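You operate a simulated robot arm through the tools that you are given. There is no shell and no other tool. Be economical: measure what you need, move in short steps, check, and stop when the job is done.

The job below is to be done with a simulated two-armed robot. You get a single attempt, and the scene is never put back.

## Task
Wipe up the spill on the end of the wooden bench with the green cloth and put it back.

Only the result counts: the job must be done as asked and must still hold three seconds after the hand-in. Knocking over, shifting, dropping, spilling or breaking anything else fails it. Flat cloth is picked up by pressing the open fingertips on it (5 to 10 N) and closing them slowly along it; thin cloth reads only 2 to 8 mm in the jaws.

## Robot
Two 7-joint arms with two-finger parallel grippers on one trunk, on a base that drives. Base frame: it is fixed to the floor where the robot stands at the start and does not move with it; the origin is under the middle of the robot, x ahead of it, y to its left, z up; the surface under the hand at the start is at about z = 0.88. Units: m, degrees, N and s.
The left shoulder is at the start at [0.08, 0.131, 0.947], the right one opposite. With the tool pointing down near the work surface each hand reaches from about 0.38 to 0.84 m from the robot's upright axis, wherever it stands, measured 20 degrees to its own side. Payload 1.57 kg a hand.
The TCP of each hand is the grasp point between the finger pads, 0.03 m short of the fingertips. In the tool frame z runs along the fingers and y along their closing line. The gripper opens to 0.11 m. The fingers are 0.024 m wide and 0.012 m thick; the gripper's body (0.048 by 0.112 m) begins 0.078 m behind the TCP.
Orientation is that of the tool frame in the base frame, as a unit quaternion [w, x, y, z]. With the fingers straight down and closing along the base's y, the tool's x points along the base's -x, its y along +y and its z along -z.

## Interface
- The arms move only by the tool send_rows. It takes "left_targets", "right_targets" or both (then of equal length, played together; a hand with none holds still); each is a list that holds one entry, the list of rows, each a list of 7 numbers: the finger opening in m, from 0 to 0.11, then the shift along the tool's x, y, z in m, then the turn, a rotation vector about the tool's x, y, z in degrees. In form: [[[claw, x, y, z, wx, wy, wz], ...]]. A call has 1 to 10 rows; each row shifts and turns the commanded pose from where the row before left it, along the tool's axes as they then stand. Rows are played at 5 a second. More than 0.05 m and 8.6 degrees between two rows, or a gripper value outside its range, and nothing of the call is played. Where a pose cannot be reached the arm comes as near as it can. A force on the tool above 40 N (or 10 N above the force at the start of the call, whichever is more), or a blocked arm, ends the call early, and 0.2 s more pass. Each finger travels about 0.108 m/s and halts on what it meets, pressing with about 22 N; the grip force reading is that of the motor and also rises with nothing between the fingers. The clock runs only during rows and for 0.2 s after the last one: add rows that do not move to give the fingers time. It gives the time, the measured TCP pose, the force on the tool (base axes), the opening and the grip force at its end, in the units of the frame above (readings bear some noise), with the torque about the TCP (base axes, N m) and any sound that the robot's microphone picked up.
- Cameras (640 x 400 px; columns grow to the right, rows downward): "scene" is now at [-0.0546, -0.0269, 1.4446]; the picture's right is [-0.32, -0.95, 0.00], its down [-0.41, 0.14, -0.90] and it looks along [0.86, -0.28, -0.43] (base axes); focal length 265 px, centre (320, 200). "left" rides on the left gripper at [0.07, -0.016, -0.141] in its tool frame; the picture's right is [0.23, 0.97, 0.00], its down [-0.86, 0.20, -0.48] and it looks along [-0.47, 0.11, 0.88] (tool axes); focal length 222 px, centre (320, 200). "right" rides on the right gripper at [0.07, 0.016, -0.141] in its tool frame; the picture's right is [-0.23, 0.97, 0.00], its down [-0.86, -0.20, -0.48] and it looks along [-0.47, -0.11, 0.88] (tool axes); focal length 222 px, centre (320, 200). There is no depth. A picture from a camera that has moved, and an enlarged one, comes with that camera's place and axes in the base frame and with its lens. The place of the scene camera against the robot may be out by one fixed shift of up to 0.012 m in any direction.
- get_image(camera): a new picture of that camera. It takes no simulated time.
- roll_base(legs): drives the robot by 1 to 6 legs, each [ahead, left, turn to the left] in m, m and degrees, along the robot's own axes; the way and the turn of a leg run together, so that a leg with both is an arc; at most 1.5 m and 180 degrees a leg. The arms and the cameras ride along, it lands a little off, and it stops where it bumps. It gives what a move gives.
- pan_tilt(pan, tilt): turns the head with the scene camera to pan (to the left, within 109 degrees either way) and tilt (down, from -29 to 69), counted from straight ahead of the robot. It gives what a move gives.
- enlarge(camera, box): a new picture of the part [left, top, right, bottom] of that camera's present view, enlarged. It takes no simulated time.
- job_done(): hands the job in; it is judged then, once.

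Go step by step. Nothing tells you exact positions but the pictures and the camera data: compare them with the known pose of the tool, close in by small moves and look again before you grip or let go. The budget is 120 turns and 100 pictures, counting those below and the enlarged ones. Unless the task says otherwise, let go and move clear before handing in, and close with one line.

The tools are called after ">>>" as a command line: name --argument value ..., lists and objects as JSON in quotes. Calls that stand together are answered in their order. send_rows: Moves the arms, as the interface text tells. Its arguments: {"type":"object","properties":{"left_targets":{"type":"array"},"right_targets":{"type":"array"}},"required":[]} The other tools are called the same way: roll_base (legs) drives the base; pan_tilt (pan, tilt) turns the head that bears the scene camera; get_image (camera) takes a picture; enlarge (camera, box) takes an enlarged picture of a part of a camera's view; job_done () hands the job in.

At the start:

```text
t: 0.0
left_tool_pos: [0.5085, -0.0657, 1.1695]
left_orientation: [0.001, 0.0, 1.0, 0.0]
left_ft_force: [-0.2, -0.5, -0.1]
left_ft_torque: [0.0, 0.0, 0.01]
left_gripper_width: 0.1099
left_grasp_force: 0.0
right_tool_pos: [0.3383, -0.3853, 1.1734]
right_orientation: [0.0, 0.0, 1.0, 0.0]
right_ft_force: [1.3, 0.0, 0.5]
right_ft_torque: [0.01, 0.01, 0.0]
right_gripper_width: 0.1102
right_grasp_force: 0.0
robot x, y, heading: [0.0011, -0.0005, -0.1]
head pan, tilt: [-18.4, 25.6]
```

scene: 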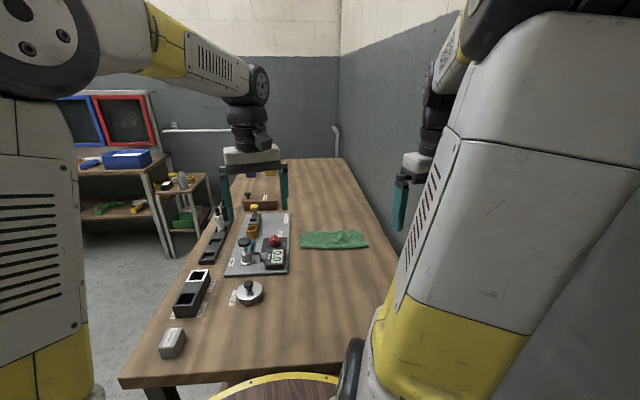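
right: 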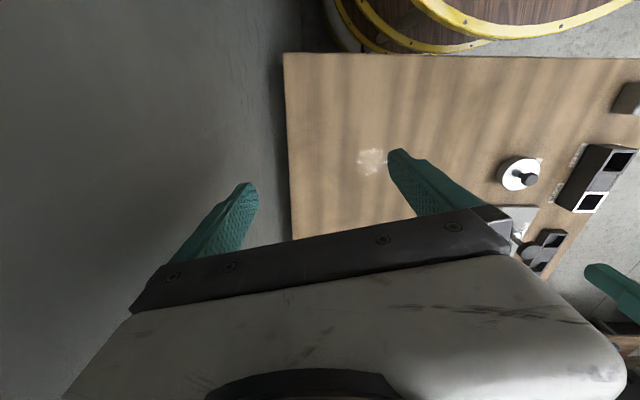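
left: 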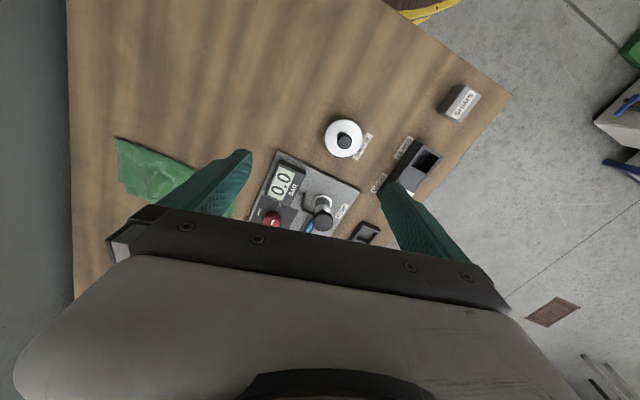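

I see the green cloth on the bench at about (0.73, -0.33) and a pale patch near the bench's near end at about (0.44, -0.30), which is probably the spill. I'll look closer at both.

>>> enlarge --camera "scene" --box '[220, 200, 420, 325]'

>>> enlarge --camera "right" --box '[280, 50, 480, 175]'

>>> enlarge --camera "left" --box '[60, 100, 260, 225]'

```text
3.20 times, centred on (320, 262) of scene
camera zoom: at [-0.0546, -0.0269, 1.4446], right [-0.32, -0.95, 0.0], down [-0.41, 0.14, -0.9], along [0.86, -0.28, -0.43], focal length 848 px, centre (320, 0)
```

zoom: 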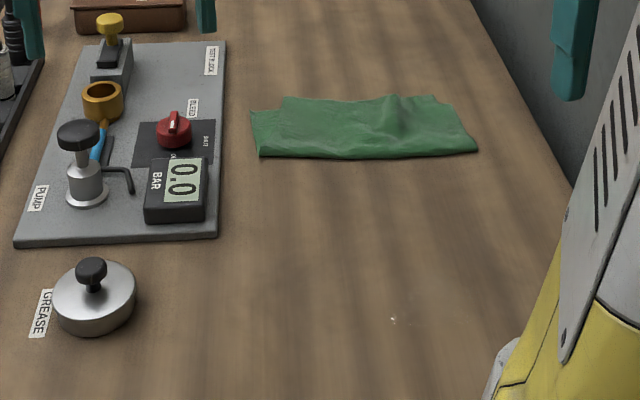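

```text
3.20 times, centred on (380, 112) of right
camera zoom: at [0.2665, -0.3689, 1.3153], right [0.23, 0.97, 0.0], down [0.86, -0.2, 0.48], along [0.47, -0.11, -0.88], focal length 711 px, centre (128, 480)
```

zoom: 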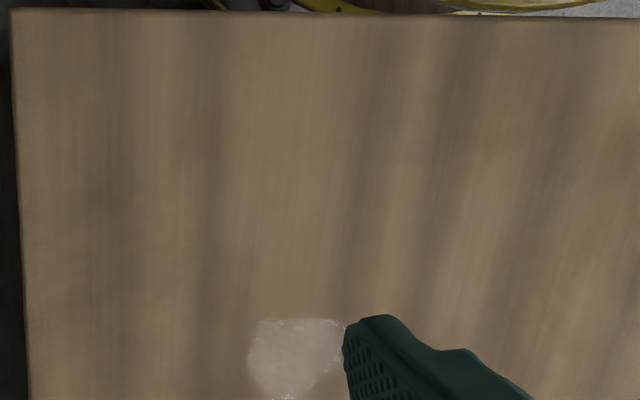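

```text
3.20 times, centred on (160, 162) of left
camera zoom: at [0.4387, -0.0817, 1.3103], right [-0.23, 0.97, 0.0], down [0.86, 0.2, 0.48], along [0.47, 0.11, -0.88], focal length 711 px, centre (832, 320)
```

zoom: 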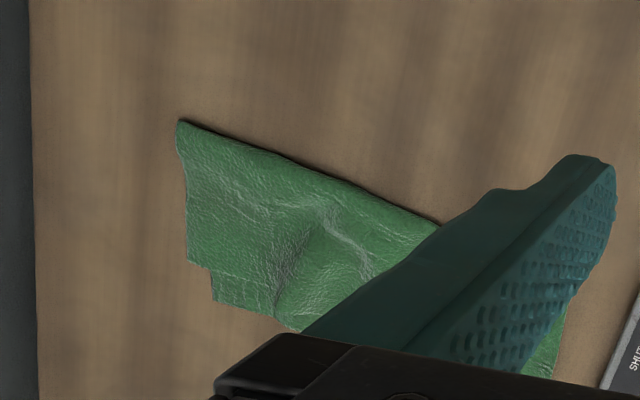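

The spill is a clear wet patch about 6 cm or more across. I'll move the left hand aside and bring the right hand forward to look at the cloth from above.

>>> send_rows --left_targets '[[[0.11, 0, 0.04, 0, 0, 0, 0], [0.11, 0, 0.04, 0, 0, 0, 0], [0.11, 0, 0.04, 0, 0, 0, 0], [0.11, 0, 0.04, 0, 0, 0, 0], [0.11, 0, 0.04, 0, 0, 0, 0], [0.11, 0, 0, 0, 0, 0, 0]]]' --right_targets '[[[0.11, -0.04, 0.012, 0, 0, 0, 0], [0.11, -0.04, 0.012, 0, 0, 0, 0], [0.11, -0.04, 0.012, 0, 0, 0, 0], [0.11, -0.04, 0.012, 0, 0, 0, 0], [0.11, -0.04, 0.012, 0, 0, 0, 0], [0.11, 0, 0, 0, 0, 0, 0]]]'

>>> get_image --camera "right"

>>> get_image --camera "scene"

```text
t: 1.4
left_tool_pos: [0.5088, 0.1356, 1.1705]
left_orientation: [-0.001, 0.0, 1.0, -0.001]
left_ft_force: [0.5, 1.2, 0.1]
left_ft_torque: [0.0, -0.01, -0.01]
left_gripper_width: 0.11
left_grasp_force: 0.1
right_tool_pos: [0.5361, -0.325, 1.1709]
right_orientation: [0.0, 0.0, 1.0, 0.0]
right_ft_force: [-0.4, -0.4, -0.4]
right_ft_torque: [-0.03, -0.03, 0.02]
right_gripper_width: 0.1099
right_grasp_force: 0.0
robot x, y, heading: [0.0004, -0.0033, -0.3]
head pan, tilt: [-18.4, 25.6]
```

```text
93 pictures are left
camera right: at [0.4655, -0.3092, 1.3137], right [0.23, 0.97, 0.0], down [0.86, -0.2, 0.48], along [0.47, -0.11, -0.88], focal length 222 px, centre (320, 200)
```

right: 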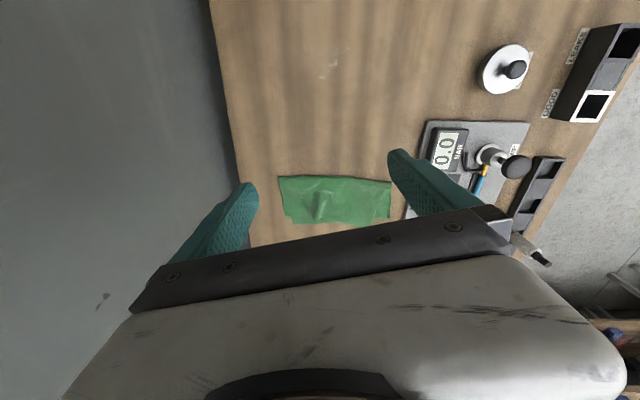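

```text
92 pictures are left
camera scene: at [-0.0545, -0.0268, 1.4446], right [-0.31, -0.95, 0.0], down [-0.41, 0.14, -0.9], along [0.86, -0.28, -0.43], focal length 265 px, centre (320, 200)
```

scene: 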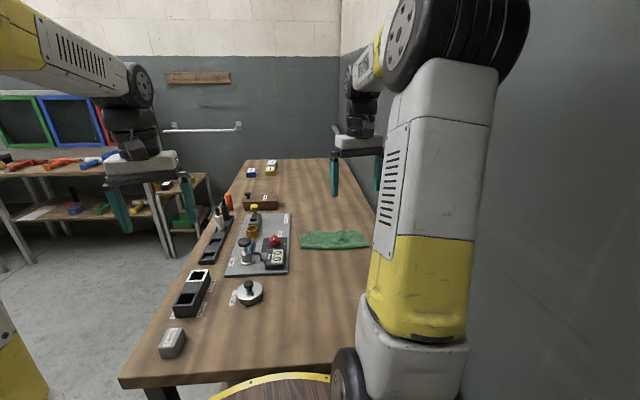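

The cloth is a folded strip with its corners near (.62,-.43), (.69,-.21), (.78,-.22) and (.73,-.44), and a raised wrinkle near (.71,-.37). I'll check the extent of the spill and the detail of the cloth.

>>> enlarge --camera "right" --box '[240, 0, 440, 125]'

>>> enlarge --camera "right" --box '[250, 150, 410, 250]'

```text
3.20 times, centred on (340, 62) of right
camera zoom: at [0.4655, -0.3092, 1.3137], right [0.23, 0.97, 0.0], down [0.86, -0.2, 0.48], along [0.47, -0.11, -0.88], focal length 711 px, centre (256, 640)
```

zoom: 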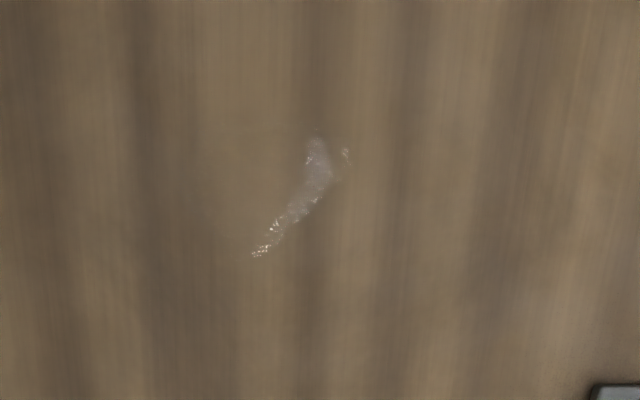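

```text
4.00 times, centred on (330, 200) of right
camera zoom: at [0.4655, -0.3092, 1.3137], right [0.23, 0.97, 0.0], down [0.86, -0.2, 0.48], along [0.47, -0.11, -0.88], focal length 888 px, centre (280, 200)
```

zoom: 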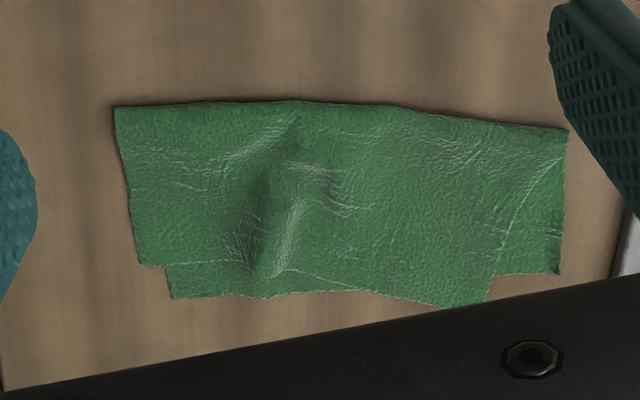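

The spill spans roughly x .40–.47, y -.33 to -.25. I'll bring the right hand over the cloth middle and wrinkle at about (.705,-.345), with the fingers partly closed.

>>> send_rows --right_targets '[[[0.1, -0.034, -0.004, 0.03, 0, 0, 0], [0.09, -0.034, -0.004, 0.03, 0, 0, 0], [0.08, -0.034, -0.004, 0.03, 0, 0, 0], [0.07, -0.034, -0.004, 0.03, 0, 0, 0], [0.07, -0.034, -0.004, 0.03, 0, 0, 0], [0.07, 0, 0, 0.04, 0, 0, 0], [0.07, 0, 0, 0, 0, 0, 0]]]'

>>> get_image --camera "right"

>>> enlarge --camera "scene" --box '[260, 150, 420, 250]'

```text
t: 3.0
left_tool_pos: [0.5096, 0.1358, 1.1708]
left_orientation: [0.0, 0.0, 1.0, 0.0]
left_ft_force: [0.2, 0.2, -0.4]
left_ft_torque: [-0.01, -0.02, 0.05]
left_gripper_width: 0.1102
left_grasp_force: 0.1
right_tool_pos: [0.7071, -0.3475, 0.9829]
right_orientation: [-0.001, 0.0, 1.0, 0.0]
right_ft_force: [0.1, -0.2, 0.4]
right_ft_torque: [0.01, 0.02, -0.02]
right_gripper_width: 0.0698
right_grasp_force: 0.0
robot x, y, heading: [0.0004, -0.0018, -0.0]
head pan, tilt: [-18.4, 25.6]
```

```text
89 pictures are left
camera right: at [0.6357, -0.3311, 1.1252], right [0.23, 0.97, 0.0], down [0.86, -0.2, 0.48], along [0.47, -0.11, -0.88], focal length 222 px, centre (320, 200)
```

right: 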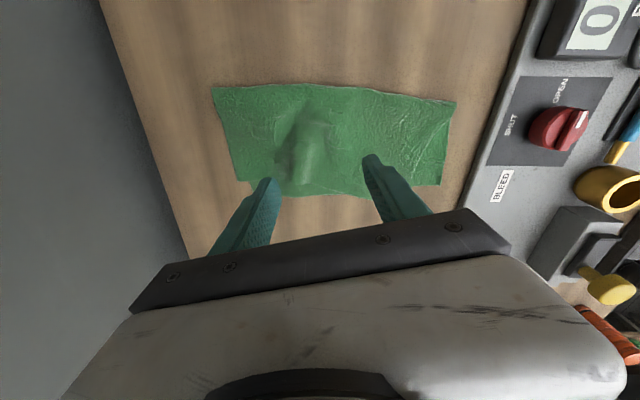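

```text
4.00 times, centred on (340, 200) of scene
camera zoom: at [-0.0545, -0.0268, 1.4446], right [-0.32, -0.95, 0.0], down [-0.41, 0.14, -0.9], along [0.86, -0.28, -0.43], focal length 1060 px, centre (240, 200)
```

zoom: 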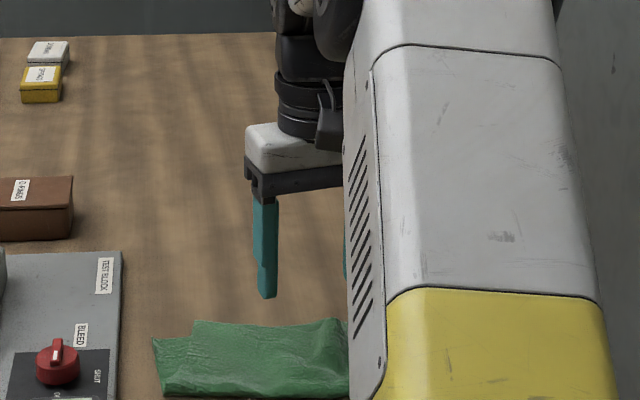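

The fingers straddle the wrinkle at about the middle of the cloth. I'll lower until they touch.

>>> send_rows --right_targets '[[[0.07, 0, 0, 0.03, 0, 0, 0], [0.07, 0, 0, 0.025, 0, 0, 0], [0.07, 0, 0, 0.004, 0, 0, 0], [0.07, 0, 0, 0.004, 0, 0, 0], [0.07, 0, 0, 0, 0, 0, 0]]]'

```text
t: 4.2
left_tool_pos: [0.5083, 0.1359, 1.1693]
left_orientation: [0.0, 0.001, 1.0, 0.0]
left_ft_force: [-0.4, 0.6, -0.7]
left_ft_torque: [0.02, 0.04, 0.01]
left_gripper_width: 0.1099
left_grasp_force: 0.0
right_tool_pos: [0.707, -0.3455, 0.9212]
right_orientation: [0.0, 0.0, 1.0, 0.0]
right_ft_force: [-0.3, 0.2, 0.2]
right_ft_torque: [0.02, 0.03, -0.01]
right_gripper_width: 0.07
right_grasp_force: 0.2
robot x, y, heading: [0.0018, 0.0023, 0.2]
head pan, tilt: [-18.4, 25.6]
```

>>> send_rows --right_targets '[[[0.07, 0, 0, 0.003, 0, 0, 0], [0.07, 0, 0, 0.003, 0, 0, 0], [0.07, 0, 0, 0, 0, 0, 0]]]'

```text
t: 5.0
left_tool_pos: [0.5089, 0.1348, 1.1711]
left_orientation: [0.001, 0.0, 1.0, 0.0]
left_ft_force: [0.3, -0.2, 0.5]
left_ft_torque: [0.04, 0.02, -0.01]
left_gripper_width: 0.1101
left_grasp_force: 0.1
right_tool_pos: [0.7074, -0.3456, 0.9142]
right_orientation: [0.001, 0.0, 1.0, 0.0]
right_ft_force: [-0.1, 1.0, 0.0]
right_ft_torque: [0.01, 0.0, 0.05]
right_gripper_width: 0.0701
right_grasp_force: 0.1
robot x, y, heading: [-0.0012, 0.0026, 0.0]
head pan, tilt: [-18.4, 25.6]
```

No contact yet (tips at about 0.884), so I'll keep going down in small steps.

>>> send_rows --right_targets '[[[0.07, 0, 0, 0.002, 0, 0, 0], [0.07, 0, 0, 0.002, 0, 0, 0], [0.07, 0, 0, 0, 0, 0, 0]]]'

```text
t: 5.8
left_tool_pos: [0.5094, 0.1353, 1.1714]
left_orientation: [0.0, 0.001, 1.0, 0.0]
left_ft_force: [-0.2, 0.8, -0.1]
left_ft_torque: [0.02, 0.02, 0.0]
left_gripper_width: 0.1102
left_grasp_force: 0.1
right_tool_pos: [0.7076, -0.3452, 0.9111]
right_orientation: [0.001, 0.0, 1.0, 0.0]
right_ft_force: [3.1, -0.5, 11.8]
right_ft_torque: [0.03, -0.1, -0.04]
right_gripper_width: 0.0697
right_grasp_force: 0.1
robot x, y, heading: [0.0001, 0.0009, 0.0]
head pan, tilt: [-18.4, 25.6]
```

Contact reads about 12 N. I'll ease up slightly and close slowly along the cloth.

>>> send_rows --right_targets '[[[0.066, 0, 0, -0.0006, 0, 0, 0], [0.06, 0, 0, 0, 0, 0, 0], [0.054, 0, 0, 0, 0, 0, 0], [0.048, 0, 0, 0, 0, 0, 0]]]'

```text
t: 6.8
left_tool_pos: [0.5086, 0.1352, 1.1707]
left_orientation: [0.0, 0.0, 1.0, 0.0]
left_ft_force: [0.9, 0.5, 0.3]
left_ft_torque: [0.02, 0.02, 0.0]
left_gripper_width: 0.1102
left_grasp_force: 0.1
right_tool_pos: [0.7073, -0.3454, 0.9113]
right_orientation: [0.0, 0.0, 1.0, 0.0]
right_ft_force: [0.4, -0.2, 13.9]
right_ft_torque: [-0.03, -0.02, -0.01]
right_gripper_width: 0.0482
right_grasp_force: 0.4
robot x, y, heading: [-0.0011, 0.0001, 0.1]
head pan, tilt: [-18.4, 25.6]
```

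>>> send_rows --right_targets '[[[0.042, 0, 0, -0.001, 0, 0, 0], [0.036, 0, 0, 0, 0, 0, 0], [0.03, 0, 0, 0, 0, 0, 0]]]'

>>> get_image --camera "right"

```text
t: 7.6
left_tool_pos: [0.5083, 0.1344, 1.1707]
left_orientation: [0.0, -0.001, 1.0, 0.0]
left_ft_force: [0.4, -1.0, 0.4]
left_ft_torque: [0.01, 0.01, 0.02]
left_gripper_width: 0.11
left_grasp_force: 0.1
right_tool_pos: [0.7061, -0.346, 0.9108]
right_orientation: [-0.001, -0.001, 1.0, 0.0]
right_ft_force: [-0.1, -0.1, 6.0]
right_ft_torque: [-0.02, 0.03, -0.01]
right_gripper_width: 0.0292
right_grasp_force: 0.0
robot x, y, heading: [-0.0002, 0.0011, 0.4]
head pan, tilt: [-18.4, 25.6]
```

```text
87 pictures are left
camera right: at [0.6361, -0.3289, 1.0537], right [0.23, 0.97, 0.0], down [0.86, -0.2, 0.48], along [0.47, -0.11, -0.88], focal length 222 px, centre (320, 200)
```

right: 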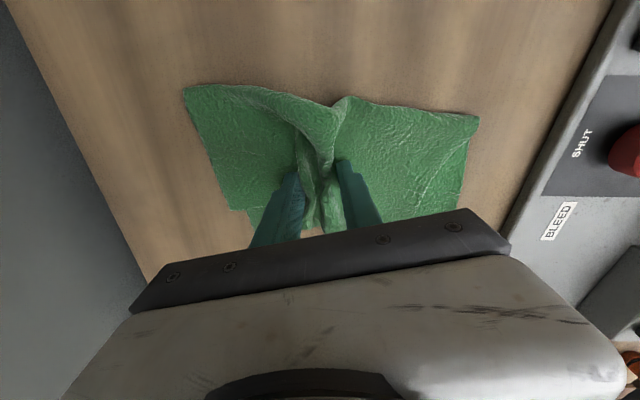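

The cloth is gathering nicely into a fold between the fingers, so I'll finish closing.

>>> send_rows --right_targets '[[[0.024, 0, 0, 0, 0, 0, 0], [0.018, 0, 0, 0, 0, 0, 0], [0.012, 0, 0, 0, 0, 0, 0], [0.006, 0, 0, 0, 0, 0, 0], [0.0, 0, 0, 0, 0, 0, 0], [0.0, 0, 0, 0, 0, 0, 0], [0.0, 0, 0, 0, 0, 0, 0]]]'

>>> get_image --camera "right"

```text
t: 9.2
left_tool_pos: [0.5081, 0.1348, 1.1705]
left_orientation: [0.0, 0.0, 1.0, 0.0]
left_ft_force: [0.4, 0.7, 0.1]
left_ft_torque: [0.02, -0.02, 0.02]
left_gripper_width: 0.1099
left_grasp_force: 0.0
right_tool_pos: [0.7075, -0.3457, 0.9129]
right_orientation: [0.0, 0.0, 1.0, 0.0]
right_ft_force: [-0.3, 1.2, 3.4]
right_ft_torque: [0.06, 0.03, 0.01]
right_gripper_width: 0.0035
right_grasp_force: 21.5
robot x, y, heading: [0.0028, 0.0006, 0.0]
head pan, tilt: [-18.4, 25.6]
```

```text
86 pictures are left
camera right: at [0.6363, -0.3289, 1.0541], right [0.23, 0.97, 0.0], down [0.86, -0.2, 0.48], along [0.47, -0.11, -0.88], focal length 222 px, centre (320, 200)
```

right: 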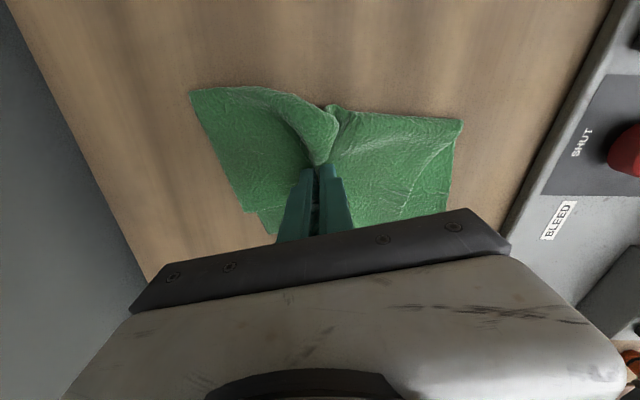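

The cloth is held (3.5 mm, 21 N). I'll lift a little and check it hangs on.

>>> send_rows --right_targets '[[[0, 0, 0, -0.01, 0, 0, 0], [0, 0, 0, -0.02, 0, 0, 0], [0, 0, 0, -0.02, 0, 0, 0], [0, 0, 0, 0, 0, 0, 0]]]'

>>> get_image --camera "right"

```text
t: 10.2
left_tool_pos: [0.509, 0.1342, 1.1706]
left_orientation: [0.0, 0.0, 1.0, 0.0]
left_ft_force: [0.1, 0.4, -0.3]
left_ft_torque: [-0.02, -0.02, 0.03]
left_gripper_width: 0.1099
left_grasp_force: 0.1
right_tool_pos: [0.7077, -0.3442, 0.9608]
right_orientation: [0.0, -0.001, 1.0, 0.0]
right_ft_force: [0.0, 0.0, -0.5]
right_ft_torque: [-0.02, 0.0, 0.01]
right_gripper_width: 0.0034
right_grasp_force: 21.9
robot x, y, heading: [0.0028, -0.0013, 0.3]
head pan, tilt: [-18.4, 25.6]
```

```text
85 pictures are left
camera right: at [0.6373, -0.3291, 1.1032], right [0.23, 0.97, 0.0], down [0.86, -0.2, 0.48], along [0.47, -0.11, -0.88], focal length 222 px, centre (320, 200)
```

right: 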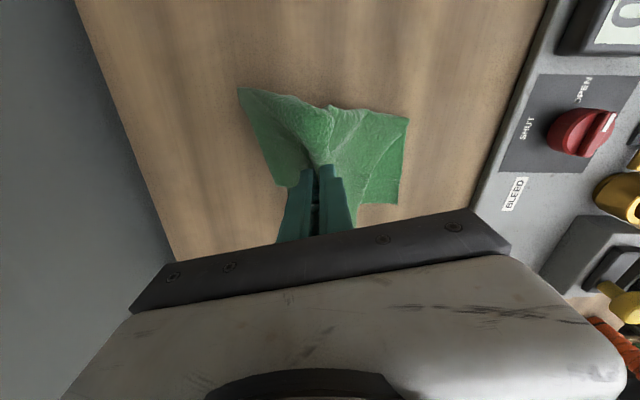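

It holds. I'll carry it low toward the bench end, to just beyond the spill.

>>> send_rows --right_targets '[[[0, 0.03, 0, 0, 0, 0, 0], [0, 0.03, 0, 0, 0, 0, 0], [0, 0.03, 0, 0, 0, 0, 0], [0, 0.03, 0.018, 0, 0, 0, 0], [0, 0.03, 0.018, 0, 0, 0, 0], [0, 0.03, 0.019, 0, 0, 0, 0], [0, 0.03, 0, 0, 0, 0, 0], [0, 0, 0, 0, 0, 0, 0]]]'

>>> get_image --camera "right"

>>> get_image --camera "scene"

```text
t: 12.0
left_tool_pos: [0.5088, 0.1356, 1.1703]
left_orientation: [0.001, -0.001, 1.0, 0.001]
left_ft_force: [-0.3, 0.0, -0.7]
left_ft_torque: [-0.02, 0.03, -0.04]
left_gripper_width: 0.1099
left_grasp_force: 0.0
right_tool_pos: [0.4963, -0.2892, 0.9625]
right_orientation: [0.0, 0.001, 1.0, 0.0]
right_ft_force: [0.5, 0.2, -0.4]
right_ft_torque: [-0.02, 0.0, -0.02]
right_gripper_width: 0.0032
right_grasp_force: 22.3
robot x, y, heading: [-0.0014, -0.0028, -0.1]
head pan, tilt: [-18.4, 25.6]
```

```text
84 pictures are left
camera right: at [0.4253, -0.2733, 1.1042], right [0.23, 0.97, 0.0], down [0.85, -0.2, 0.48], along [0.47, -0.11, -0.88], focal length 222 px, centre (320, 200)
```

right: 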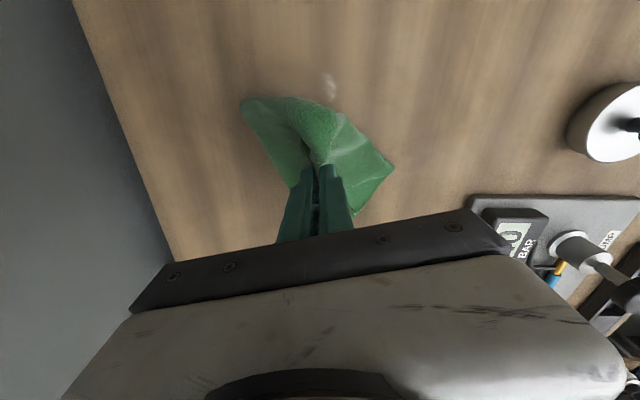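

```text
83 pictures are left
camera scene: at [-0.0545, -0.0268, 1.4446], right [-0.32, -0.95, 0.0], down [-0.41, 0.14, -0.9], along [0.86, -0.28, -0.43], focal length 265 px, centre (320, 200)
```

scene: 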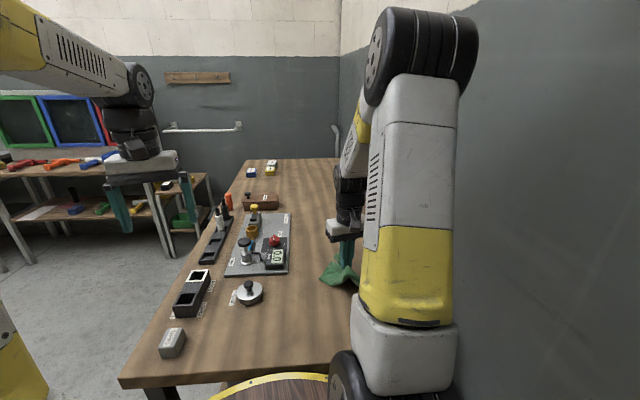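

I'm at the far side of the spill. I'll lower the cloth onto the bench with light pressure.

>>> send_rows --right_targets '[[[0, 0, 0, 0.02, 0, 0, 0], [0, 0, 0, 0.018, 0, 0, 0], [0, 0, 0, 0.005, 0, 0, 0], [0, 0, 0, 0.003, 0, 0, 0], [0, 0, 0, 0.002, 0, 0, 0], [0, 0, 0, 0, 0, 0, 0]]]'

```text
t: 13.4
left_tool_pos: [0.5092, 0.1352, 1.1716]
left_orientation: [0.0, 0.0, 1.0, 0.0]
left_ft_force: [-1.1, 0.1, 0.2]
left_ft_torque: [0.02, 0.02, -0.01]
left_gripper_width: 0.11
left_grasp_force: 0.2
right_tool_pos: [0.4964, -0.2893, 0.9138]
right_orientation: [0.0, 0.0, 1.0, 0.0]
right_ft_force: [-1.7, -0.2, 9.6]
right_ft_torque: [-0.06, -0.01, 0.02]
right_gripper_width: 0.0037
right_grasp_force: 21.9
robot x, y, heading: [0.0029, -0.0018, 0.2]
head pan, tilt: [-18.4, 25.6]
```

It presses at about 10 N. First stroke, over the spill toward me.

>>> send_rows --right_targets '[[[0, 0.015, 0, 0, 0, 0, 0], [0, 0.015, 0, 0, 0, 0, 0], [0, 0.015, 0, 0, 0, 0, 0], [0, 0.015, 0, 0, 0, 0, 0], [0, 0.015, 0, 0, 0, 0, 0], [0, 0.015, 0, 0, 0, 0, 0], [0, 0.015, 0, 0, 0, 0, 0], [0, 0.015, 0, 0, 0, 0, 0]]]'

>>> get_image --camera "right"

>>> enlarge --camera "scene" --box '[260, 240, 420, 340]'

```text
t: 15.2
left_tool_pos: [0.5083, 0.1352, 1.1707]
left_orientation: [0.0, 0.0, 1.0, -0.001]
left_ft_force: [0.1, 0.7, 0.6]
left_ft_torque: [0.0, 0.02, 0.03]
left_gripper_width: 0.1098
left_grasp_force: 0.1
right_tool_pos: [0.3783, -0.2907, 0.9147]
right_orientation: [-0.001, -0.001, 1.0, 0.001]
right_ft_force: [1.1, -0.6, 0.4]
right_ft_torque: [-0.03, -0.05, 0.0]
right_gripper_width: 0.0033
right_grasp_force: 21.8
robot x, y, heading: [0.0038, -0.0007, -0.1]
head pan, tilt: [-18.4, 25.6]
```

```text
82 pictures are left
camera right: at [0.3071, -0.2745, 1.0571], right [0.23, 0.97, 0.0], down [0.85, -0.2, 0.48], along [0.47, -0.11, -0.88], focal length 222 px, centre (320, 200)
```

right: 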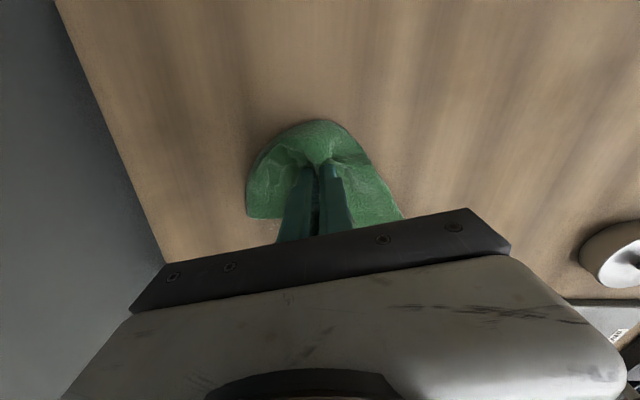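

```text
4.00 times, centred on (340, 290) of scene
camera zoom: at [-0.0544, -0.0268, 1.4446], right [-0.32, -0.95, 0.0], down [-0.41, 0.14, -0.9], along [0.86, -0.28, -0.43], focal length 1060 px, centre (240, -160)
```

zoom: 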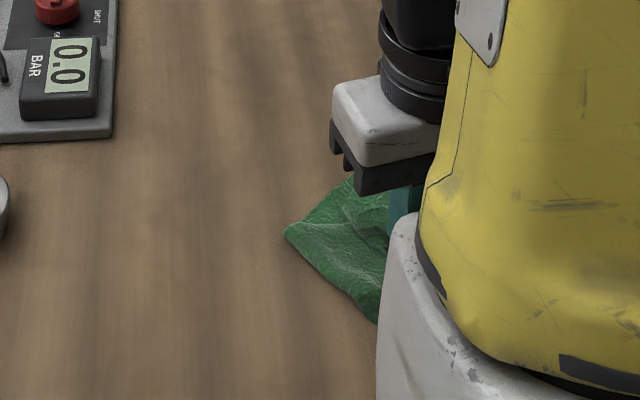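

Pressure has dropped off at this end. I'll press a little more and stroke back on the lane to the left.

>>> send_rows --right_targets '[[[0, 0, 0.015, 0.001, 0, 0, 0], [0, 0, 0.015, 0.0008, 0, 0, 0], [0, -0.02, 0, 0, 0, 0, 0], [0, -0.02, 0, 0, 0, 0, 0], [0, -0.02, 0, 0, 0, 0, 0], [0, -0.02, 0, 0, 0, 0, 0], [0, -0.02, 0, 0, 0, 0, 0], [0, -0.02, 0, 0, 0, 0, 0]]]'

```text
t: 16.3
left_tool_pos: [0.5084, 0.135, 1.1715]
left_orientation: [0.001, 0.0, 1.0, 0.0]
left_ft_force: [-0.7, -0.6, 0.4]
left_ft_torque: [0.02, 0.01, 0.0]
left_gripper_width: 0.1098
left_grasp_force: 0.0
right_tool_pos: [0.4222, -0.2591, 0.9116]
right_orientation: [0.0, -0.001, 1.0, 0.0]
right_ft_force: [-6.7, 1.7, 19.4]
right_ft_torque: [-0.03, 0.01, -0.01]
right_gripper_width: 0.0035
right_grasp_force: 21.8
robot x, y, heading: [0.0022, -0.0022, -0.0]
head pan, tilt: [-18.4, 25.6]
stopped in row 5 (right hand): the force on the tool passed its limit at 43 N (the readings are from after the stop); the commanded pose is now the measured one
```

Pushing forward bunched the cloth and the force spiked. I'll ease off and finish the stroke lighter.

>>> send_rows --right_targets '[[[0, 0, 0, -0.0025, 0, 0, 0], [0, -0.015, 0, 0, 0, 0, 0], [0, -0.015, 0, 0, 0, 0, 0], [0, -0.015, 0, 0, 0, 0, 0], [0, -0.015, 0, 0, 0, 0, 0], [0, -0.015, 0, 0, 0, 0, 0], [0, 0, 0, 0, 0, 0, 0]]]'

>>> get_image --camera "right"

```text
t: 17.9
left_tool_pos: [0.5086, 0.135, 1.1702]
left_orientation: [0.0, 0.0, 1.0, 0.0]
left_ft_force: [0.4, 0.9, -0.3]
left_ft_torque: [-0.01, 0.0, 0.0]
left_gripper_width: 0.1099
left_grasp_force: 0.1
right_tool_pos: [0.496, -0.2633, 0.9173]
right_orientation: [-0.001, 0.001, 1.0, 0.0]
right_ft_force: [-1.1, 0.1, 1.7]
right_ft_torque: [-0.01, 0.0, -0.01]
right_gripper_width: 0.0037
right_grasp_force: 22.5
robot x, y, heading: [0.0017, -0.0023, 0.0]
head pan, tilt: [-18.4, 25.6]
```

```text
80 pictures are left
camera right: at [0.4263, -0.2467, 1.0582], right [0.23, 0.97, 0.0], down [0.86, -0.2, 0.48], along [0.46, -0.11, -0.88], focal length 222 px, centre (320, 200)
```

right: 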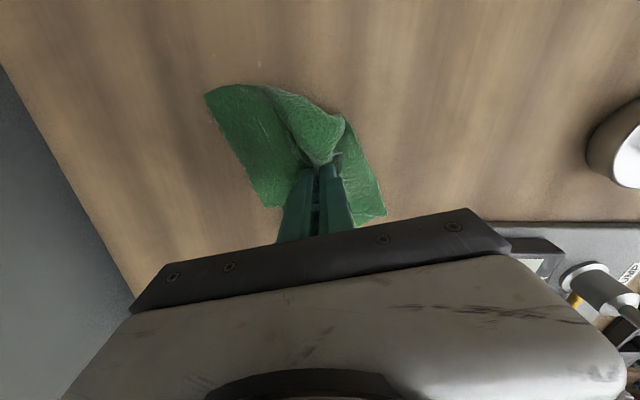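

There may be a small residue near (.41,-.285). Pulling strokes work best, so I'll press and pull on the left lane, then check.

>>> send_rows --right_targets '[[[0, 0, 0, 0.002, 0, 0, 0], [0, 0.015, 0.0, 0.001, 0, 0, 0], [0, 0.015, 0, 0, 0, 0, 0], [0, 0.015, 0, 0, 0, 0, 0], [0, 0.015, 0, 0.0005, 0, 0, 0], [0, 0.015, 0, 0, 0, 0, 0], [0, 0.015, 0, 0, 0, 0, 0], [0, 0.015, 0, 0.0005, 0, 0, 0], [0, 0.015, 0, 0, 0, 0, 0]]]'

>>> get_image --camera "right"

```text
t: 19.5
left_tool_pos: [0.5093, 0.1356, 1.1709]
left_orientation: [0.0, 0.0, 1.0, -0.001]
left_ft_force: [-0.1, 0.1, 0.3]
left_ft_torque: [0.0, -0.02, -0.02]
left_gripper_width: 0.1101
left_grasp_force: 0.1
right_tool_pos: [0.4159, -0.2595, 0.9121]
right_orientation: [0.005, 0.001, 1.0, -0.001]
right_ft_force: [-0.2, 0.0, 9.5]
right_ft_torque: [0.0, -0.09, 0.0]
right_gripper_width: 0.0034
right_grasp_force: 22.5
robot x, y, heading: [-0.0008, 0.0017, -0.0]
head pan, tilt: [-18.4, 25.6]
stopped in row 7 (right hand): the force on the tool passed its limit at 41 N (the readings are from after the stop); the commanded pose is now the measured one
```

```text
79 pictures are left
camera right: at [0.3431, -0.2443, 1.0538], right [0.23, 0.97, 0.0], down [0.85, -0.2, 0.49], along [0.47, -0.11, -0.87], focal length 222 px, centre (320, 200)
```

right: 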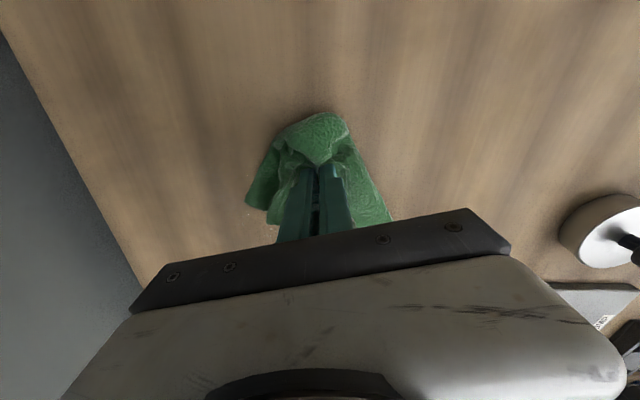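

The force spiked again, so I'll ease 1 mm up, finish the pull, then lift and inspect.

>>> send_rows --right_targets '[[[0, 0, 0, -0.001, 0, 0, 0], [0, 0.015, 0, 0, 0, 0, 0], [0, 0.015, 0, 0, 0, 0, 0], [0, 0.01, 0, 0, 0, 0, 0], [0, 0, 0, -0.03, 0, 0, 0], [0, 0, 0, -0.03, 0, 0, 0], [0, -0.0, 0, -0.04, 0, 0, 0], [0, 0.0, 0, -0.04, 0, 0, 0], [0, 0, 0, 0, 0, 0, 0]]]'

>>> get_image --camera "right"

>>> enlarge --camera "scene" --box '[260, 240, 420, 340]'

```text
t: 21.5
left_tool_pos: [0.5095, 0.1346, 1.1694]
left_orientation: [0.001, -0.001, 1.0, 0.0]
left_ft_force: [-0.3, 0.2, -0.5]
left_ft_torque: [0.01, 0.0, 0.04]
left_gripper_width: 0.1101
left_grasp_force: 0.0
right_tool_pos: [0.3726, -0.262, 1.0541]
right_orientation: [0.003, 0.0, 1.0, -0.002]
right_ft_force: [0.3, 0.8, 0.2]
right_ft_torque: [-0.04, 0.03, -0.03]
right_gripper_width: 0.0032
right_grasp_force: 21.9
robot x, y, heading: [-0.001, 0.0028, 0.2]
head pan, tilt: [-18.4, 25.6]
```

```text
78 pictures are left
camera right: at [0.3013, -0.2453, 1.1954], right [0.23, 0.97, 0.0], down [0.85, -0.2, 0.48], along [0.47, -0.11, -0.87], focal length 222 px, centre (320, 200)
```

right: 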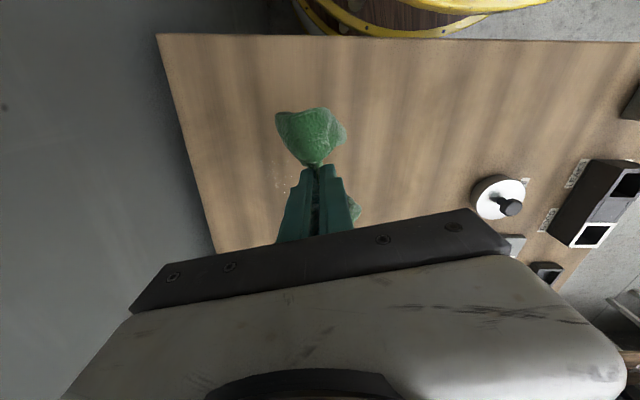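

```text
4.00 times, centred on (340, 290) of scene
camera zoom: at [-0.0546, -0.0268, 1.4446], right [-0.32, -0.95, 0.0], down [-0.41, 0.14, -0.9], along [0.86, -0.28, -0.43], focal length 1060 px, centre (240, -160)
```

zoom: 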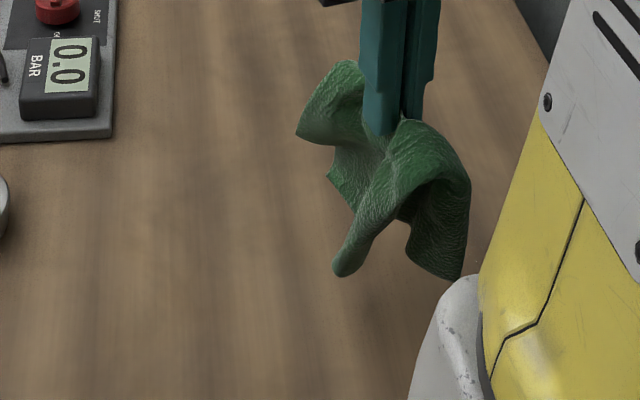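

A few residue glints remain near (.425,-.33). Zoom in for detail.

>>> enlarge --camera "right" --box '[220, 110, 380, 210]'

```text
4.00 times, centred on (300, 160) of right
camera zoom: at [0.3013, -0.2453, 1.1954], right [0.23, 0.97, 0.0], down [0.85, -0.2, 0.48], along [0.47, -0.11, -0.87], focal length 888 px, centre (400, 360)
```

zoom: 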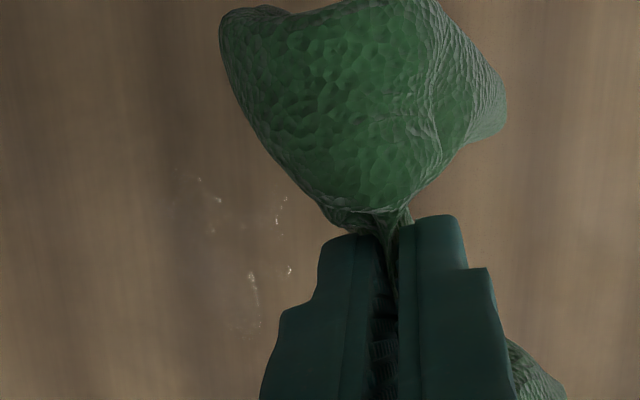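

Residue spans x .37–.45, y -.31 to -.345. I'll reposition to (.49,-.33) and lower there.

>>> send_rows --right_targets '[[[0, -0.04, -0.023, 0, 0, 0, 0], [0, -0.04, -0.023, 0.02, 0, 0, 0], [0, -0.04, -0.022, 0.03, 0, 0, 0], [0, 0, 0, 0.04, 0, 0, 0], [0, 0, 0, 0.035, 0, 0, 0], [0, 0, 0, 0.01, 0, 0, 0], [0, 0, 0, 0.004, 0, 0, 0], [0, 0, 0, 0, 0, 0, 0]]]'

```text
refused: row 2 steps farther than a row can; nothing moved
```

>>> send_rows --right_targets '[[[0, -0.04, -0.023, 0, 0, 0, 0], [0, -0.04, -0.023, 0.01, 0, 0, 0], [0, -0.04, -0.022, 0.01, 0, 0, 0], [0, 0, 0, 0.04, 0, 0, 0], [0, 0, 0, 0.04, 0, 0, 0], [0, 0, 0, 0.035, 0, 0, 0], [0, 0, 0, 0.003, 0, 0, 0], [0, 0, 0, 0, 0, 0, 0]]]'

```text
t: 23.3
left_tool_pos: [0.5092, 0.1338, 1.1712]
left_orientation: [0.0, -0.001, 1.0, 0.0]
left_ft_force: [0.5, -0.2, -0.7]
left_ft_torque: [0.01, -0.03, 0.02]
left_gripper_width: 0.1102
left_grasp_force: 0.0
right_tool_pos: [0.4945, -0.3285, 0.915]
right_orientation: [0.004, 0.0, 1.0, -0.001]
right_ft_force: [0.6, -0.3, 4.2]
right_ft_torque: [-0.04, 0.03, -0.02]
right_gripper_width: 0.0036
right_grasp_force: 21.6
robot x, y, heading: [-0.001, 0.002, 0.0]
head pan, tilt: [-18.4, 25.6]
```

Contact is at 4 N. I'll add 1 mm and pull along this lane.

>>> send_rows --right_targets '[[[0, 0, 0, 0.001, 0, 0, 0], [0, 0.015, 0, 0, 0, 0, 0], [0, 0.015, 0, 0, 0, 0, 0], [0, 0.015, 0, 0, 0, 0, 0], [0, 0.015, 0, 0, 0, 0, 0], [0, 0.015, 0, 0, 0, 0, 0], [0, 0.015, 0, 0, 0, 0, 0], [0, 0.015, 0, 0, 0, 0, 0], [0, 0.015, 0, 0, 0, 0, 0], [0, 0.015, 0, 0, 0, 0, 0]]]'

>>> get_image --camera "right"

```text
t: 25.5
left_tool_pos: [0.5078, 0.1359, 1.1707]
left_orientation: [0.0, 0.0, 1.0, 0.0]
left_ft_force: [0.2, -0.2, 0.1]
left_ft_torque: [0.02, -0.03, 0.01]
left_gripper_width: 0.1101
left_grasp_force: 0.0
right_tool_pos: [0.3598, -0.3295, 0.9133]
right_orientation: [0.005, 0.0, 1.0, -0.002]
right_ft_force: [11.8, 0.3, 35.1]
right_ft_torque: [-0.2, -0.45, 0.06]
right_gripper_width: 0.0037
right_grasp_force: 21.9
robot x, y, heading: [0.0013, -0.0007, -0.2]
head pan, tilt: [-18.4, 25.6]
```

```text
75 pictures are left
camera right: at [0.288, -0.3122, 1.0551], right [0.23, 0.97, 0.0], down [0.85, -0.2, 0.49], along [0.48, -0.11, -0.87], focal length 222 px, centre (320, 200)
```

right: 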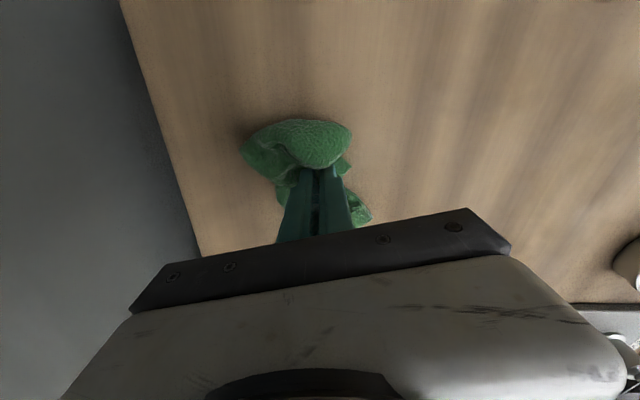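

This reads 35 N, so I'll lift straight off and return to the start viewpoint, where the spill glinted clearly.

>>> send_rows --right_targets '[[[0, 0, 0, -0.03, 0, 0, 0], [0, 0, 0, -0.045, 0, 0, 0], [0, 0, 0, -0.045, 0, 0, 0], [0, 0, -0.01, -0.045, 0, 0, 0], [0, 0.01, -0.02, -0.04, 0, 0, 0], [0, 0.01, -0.02, -0.04, 0, 0, 0], [0, 0, 0, 0, 0, 0, 0]]]'

>>> get_image --camera "right"

>>> enlarge --camera "right" --box '[280, 50, 480, 175]'

```text
t: 27.1
left_tool_pos: [0.5092, 0.1363, 1.1711]
left_orientation: [0.0, 0.0, 1.0, -0.001]
left_ft_force: [0.3, 0.2, -0.2]
left_ft_torque: [-0.01, 0.03, 0.01]
left_gripper_width: 0.1101
left_grasp_force: 0.0
right_tool_pos: [0.3364, -0.3782, 1.1608]
right_orientation: [0.004, 0.0, 1.0, -0.001]
right_ft_force: [-0.2, -0.3, 0.0]
right_ft_torque: [0.01, 0.01, 0.02]
right_gripper_width: 0.0033
right_grasp_force: 22.0
robot x, y, heading: [-0.001, 0.0035, -0.1]
head pan, tilt: [-18.4, 25.6]
```

```text
74 pictures are left
camera right: at [0.2649, -0.3609, 1.3011], right [0.23, 0.97, 0.0], down [0.85, -0.2, 0.48], along [0.47, -0.11, -0.87], focal length 222 px, centre (320, 200)
```

right: 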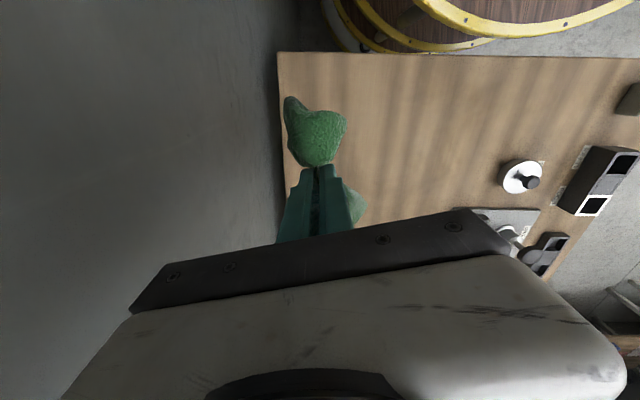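

```text
3.20 times, centred on (380, 112) of right
camera zoom: at [0.2649, -0.3609, 1.3011], right [0.23, 0.97, 0.0], down [0.85, -0.2, 0.48], along [0.47, -0.11, -0.87], focal length 711 px, centre (128, 480)
```

zoom: 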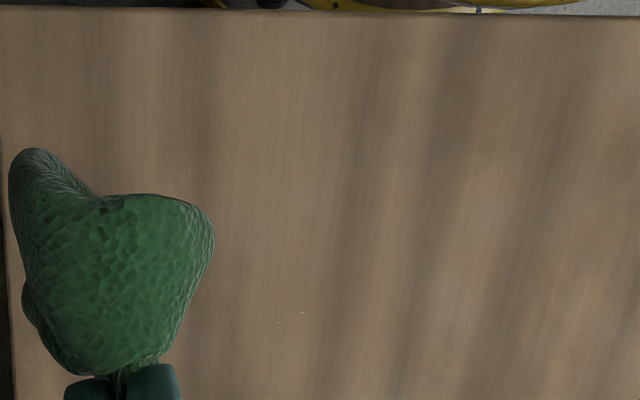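

Only tiny specks are left near (.404,-.29) and (.405,-.30). I'll go for another pull stroke at y≈-.30.

>>> send_rows --right_targets '[[[0, -0.04, 0.025, 0, 0, 0, 0], [0, -0.04, 0.025, 0, 0, 0, 0], [0, -0.04, 0.025, 0, 0, 0, 0], [0, 0, 0, 0.05, 0, 0, 0], [0, 0, 0, 0.05, 0, 0, 0], [0, 0, 0, 0.05, 0, 0, 0], [0, 0, 0, 0.05, 0, 0, 0], [0, 0, 0, 0.04, 0, 0, 0], [0, 0, 0, 0.006, 0, 0, 0], [0, 0, 0, 0, 0, 0, 0]]]'

```text
t: 29.3
left_tool_pos: [0.5081, 0.1366, 1.1704]
left_orientation: [0.0, 0.001, 1.0, 0.0]
left_ft_force: [0.1, -0.2, 0.4]
left_ft_torque: [-0.05, 0.0, 0.02]
left_gripper_width: 0.1099
left_grasp_force: 0.0
right_tool_pos: [0.4589, -0.3027, 0.9143]
right_orientation: [0.003, 0.0, 1.0, -0.001]
right_ft_force: [-0.9, 0.1, 7.1]
right_ft_torque: [-0.08, 0.03, 0.04]
right_gripper_width: 0.0034
right_grasp_force: 22.9
robot x, y, heading: [0.0003, 0.0026, 0.2]
head pan, tilt: [-18.4, 25.6]
```

Contact is 7 N. I'll pull through and add a sideways stroke.

>>> send_rows --right_targets '[[[0, 0.015, 0, 0, 0, 0, 0], [0, 0.015, 0, 0, 0, 0, 0], [0, 0.015, 0, 0, 0, 0, 0], [0, 0.012, 0, 0, 0, 0, 0], [0, 0, 0.012, -0.0005, 0, 0, 0], [0, 0, 0.012, 0, 0, 0, 0], [0, 0, -0.015, 0, 0, 0, 0], [0, 0, -0.015, 0, 0, 0, 0], [0, 0, -0.015, 0, 0, 0, 0], [0, 0, -0.012, 0, 0, 0, 0]]]'

```text
t: 30.5
left_tool_pos: [0.508, 0.1342, 1.1701]
left_orientation: [0.0, 0.0, 1.0, 0.0]
left_ft_force: [0.0, 0.0, 0.3]
left_ft_torque: [0.01, -0.04, 0.0]
left_gripper_width: 0.1101
left_grasp_force: 0.1
right_tool_pos: [0.4018, -0.2972, 0.9151]
right_orientation: [0.006, 0.002, 1.0, -0.003]
right_ft_force: [-1.4, -1.8, 11.8]
right_ft_torque: [-0.14, 0.05, -0.02]
right_gripper_width: 0.0038
right_grasp_force: 22.1
robot x, y, heading: [0.0001, -0.0015, 0.1]
head pan, tilt: [-18.4, 25.6]
stopped in row 6 (right hand): the force on the tool passed its limit at 42 N (the readings are from after the stop); the commanded pose is now the measured one
```

I'll ease 2 mm, do a light sideways stroke to the right, then pull and lift.

>>> send_rows --right_targets '[[[0, 0, 0, -0.0015, 0, 0, 0], [0, 0, -0.015, 0, 0, 0, 0], [0, 0, -0.015, 0, 0, 0, 0], [0, 0, -0.015, 0, 0, 0, 0], [0, 0.012, 0, 0, 0, 0, 0], [0, 0.012, 0, 0, 0, 0, 0], [0, 0, 0, -0.03, 0, 0, 0], [0, 0, 0, -0.04, 0, 0, 0], [0, 0, 0, -0.05, 0, 0, 0], [0, 0, 0, -0.05, 0, 0, 0]]]'

```text
t: 32.7
left_tool_pos: [0.5095, 0.1353, 1.1699]
left_orientation: [0.0, 0.0, 1.0, 0.0]
left_ft_force: [0.0, -0.4, -0.2]
left_ft_torque: [0.03, 0.01, 0.01]
left_gripper_width: 0.1102
left_grasp_force: 0.1
right_tool_pos: [0.3785, -0.3404, 1.0863]
right_orientation: [0.004, 0.001, 1.0, -0.002]
right_ft_force: [0.4, 0.2, -1.0]
right_ft_torque: [0.0, 0.02, 0.0]
right_gripper_width: 0.0033
right_grasp_force: 22.2
robot x, y, heading: [-0.0028, -0.0, -0.2]
head pan, tilt: [-18.4, 25.6]
```

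I'll now move the right hand forward and inspect the wiped area, also using the left hand's camera brought back over.

>>> send_rows --right_targets '[[[0, -0.04, 0, -0.02, 0, 0, 0], [0, -0.04, 0, -0.02, 0, 0, 0], [0, -0.04, 0, -0.02, 0, 0, 0], [0, -0.04, 0, -0.02, 0, 0, 0], [0, -0.04, 0, 0, 0, 0, 0], [0, 0, 0, 0, 0, 0, 0]]]' --left_targets '[[[0.11, 0.03, -0.02, 0, 0, 0, 0], [0.11, 0.03, -0.02, 0, 0, 0, 0], [0.11, 0.03, -0.02, 0, 0, 0, 0], [0.11, 0.03, -0.02, 0, 0, 0, 0], [0.11, 0, -0.02, 0, 0, 0, 0], [0.11, 0, 0, 0, 0, 0, 0]]]'

>>> enlarge --camera "right" --box '[240, 0, 440, 125]'

>>> get_image --camera "left"

>>> enlarge --camera "scene" --box '[260, 240, 420, 340]'

```text
t: 34.1
left_tool_pos: [0.3872, 0.0344, 1.17]
left_orientation: [-0.001, 0.0, 1.0, -0.001]
left_ft_force: [-0.2, -0.3, 0.4]
left_ft_torque: [-0.02, 0.0, 0.02]
left_gripper_width: 0.1101
left_grasp_force: 0.1
right_tool_pos: [0.5748, -0.3388, 1.1637]
right_orientation: [0.005, 0.001, 1.0, -0.001]
right_ft_force: [-0.7, -0.2, -0.2]
right_ft_torque: [0.0, 0.01, -0.04]
right_gripper_width: 0.0034
right_grasp_force: 21.7
robot x, y, heading: [-0.0012, 0.0018, 0.2]
head pan, tilt: [-18.4, 25.6]
```

```text
3.20 times, centred on (340, 62) of right
camera zoom: at [0.5032, -0.322, 1.3057], right [0.23, 0.97, 0.0], down [0.85, -0.2, 0.49], along [0.47, -0.11, -0.87], focal length 711 px, centre (256, 640)
```

zoom: 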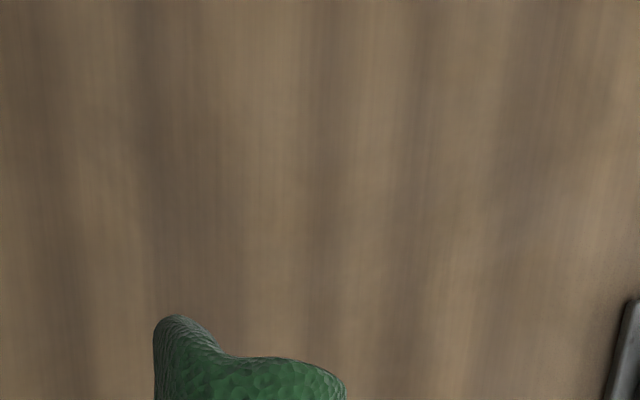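

```text
71 pictures are left
camera left: at [0.3189, 0.0171, 1.3117], right [-0.23, 0.97, 0.0], down [0.86, 0.2, 0.48], along [0.47, 0.11, -0.88], focal length 222 px, centre (320, 200)
```

left: 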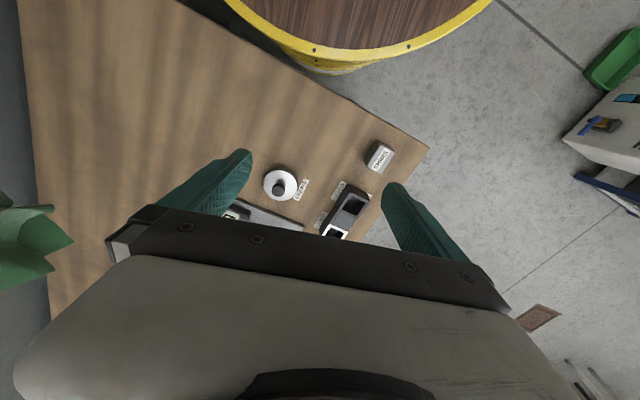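

```text
4.00 times, centred on (340, 290) of scene
camera zoom: at [-0.0546, -0.0269, 1.4446], right [-0.32, -0.95, 0.0], down [-0.41, 0.14, -0.9], along [0.86, -0.28, -0.43], focal length 1060 px, centre (240, -160)
```

zoom: 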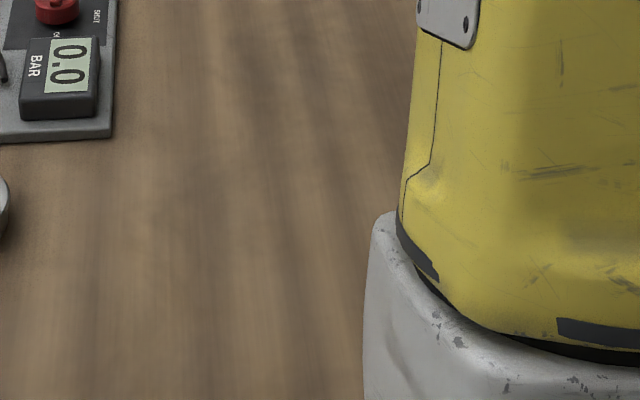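

It looks clear from here. I'll check from two other viewpoints, starting with the hand nearer and to the left, where residue showed earlier.

>>> send_rows --right_targets '[[[0, 0.045, 0.02, 0, 0, 0, 0], [0, 0.045, 0.02, 0, 0, 0, 0], [0, 0.045, 0.02, 0, 0, 0, 0], [0, 0.04, 0.02, 0.02, 0, 0, 0], [0, 0.03, 0.02, 0.03, 0, 0, 0], [0, 0, 0, 0.02, 0, 0, 0], [0, 0, 0, 0, 0, 0, 0]]]' --left_targets '[[[0.11, -0.03, 0.03, 0, 0, 0, 0], [0.11, -0.03, 0.03, 0, 0, 0, 0], [0.11, -0.03, 0.03, 0, 0, 0, 0], [0.11, -0.03, 0.03, 0, 0, 0, 0], [0.11, 0, 0, 0, 0, 0, 0], [0.11, 0, 0, 0, 0, 0, 0], [0.11, 0, 0, 0, 0, 0, 0]]]'

>>> enlarge --camera "right" --box '[190, 90, 390, 215]'

```text
t: 35.7
left_tool_pos: [0.5089, 0.1565, 1.171]
left_orientation: [-0.001, 0.0, 1.0, 0.0]
left_ft_force: [0.7, 0.5, -1.1]
left_ft_torque: [0.02, 0.0, -0.02]
left_gripper_width: 0.11
left_grasp_force: 0.1
right_tool_pos: [0.3699, -0.2394, 1.0928]
right_orientation: [0.004, 0.0, 1.0, -0.002]
right_ft_force: [0.4, 0.0, 0.5]
right_ft_torque: [-0.04, 0.01, 0.0]
right_gripper_width: 0.0035
right_grasp_force: 21.8
robot x, y, heading: [0.0025, 0.0009, -0.0]
head pan, tilt: [-18.4, 25.6]
```

```text
3.20 times, centred on (290, 152) of right
camera zoom: at [0.299, -0.2221, 1.2346], right [0.23, 0.97, 0.0], down [0.85, -0.2, 0.49], along [0.47, -0.11, -0.87], focal length 711 px, centre (416, 352)
```

zoom: 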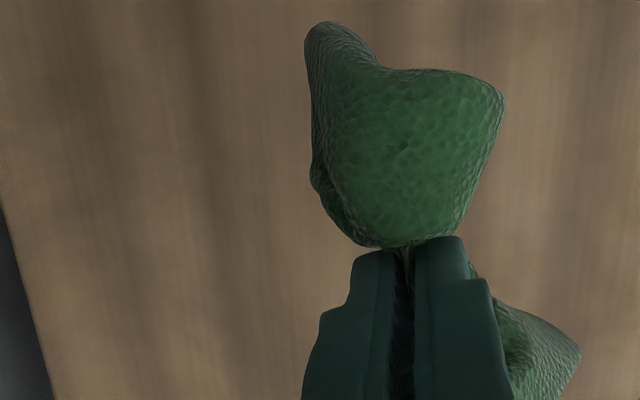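

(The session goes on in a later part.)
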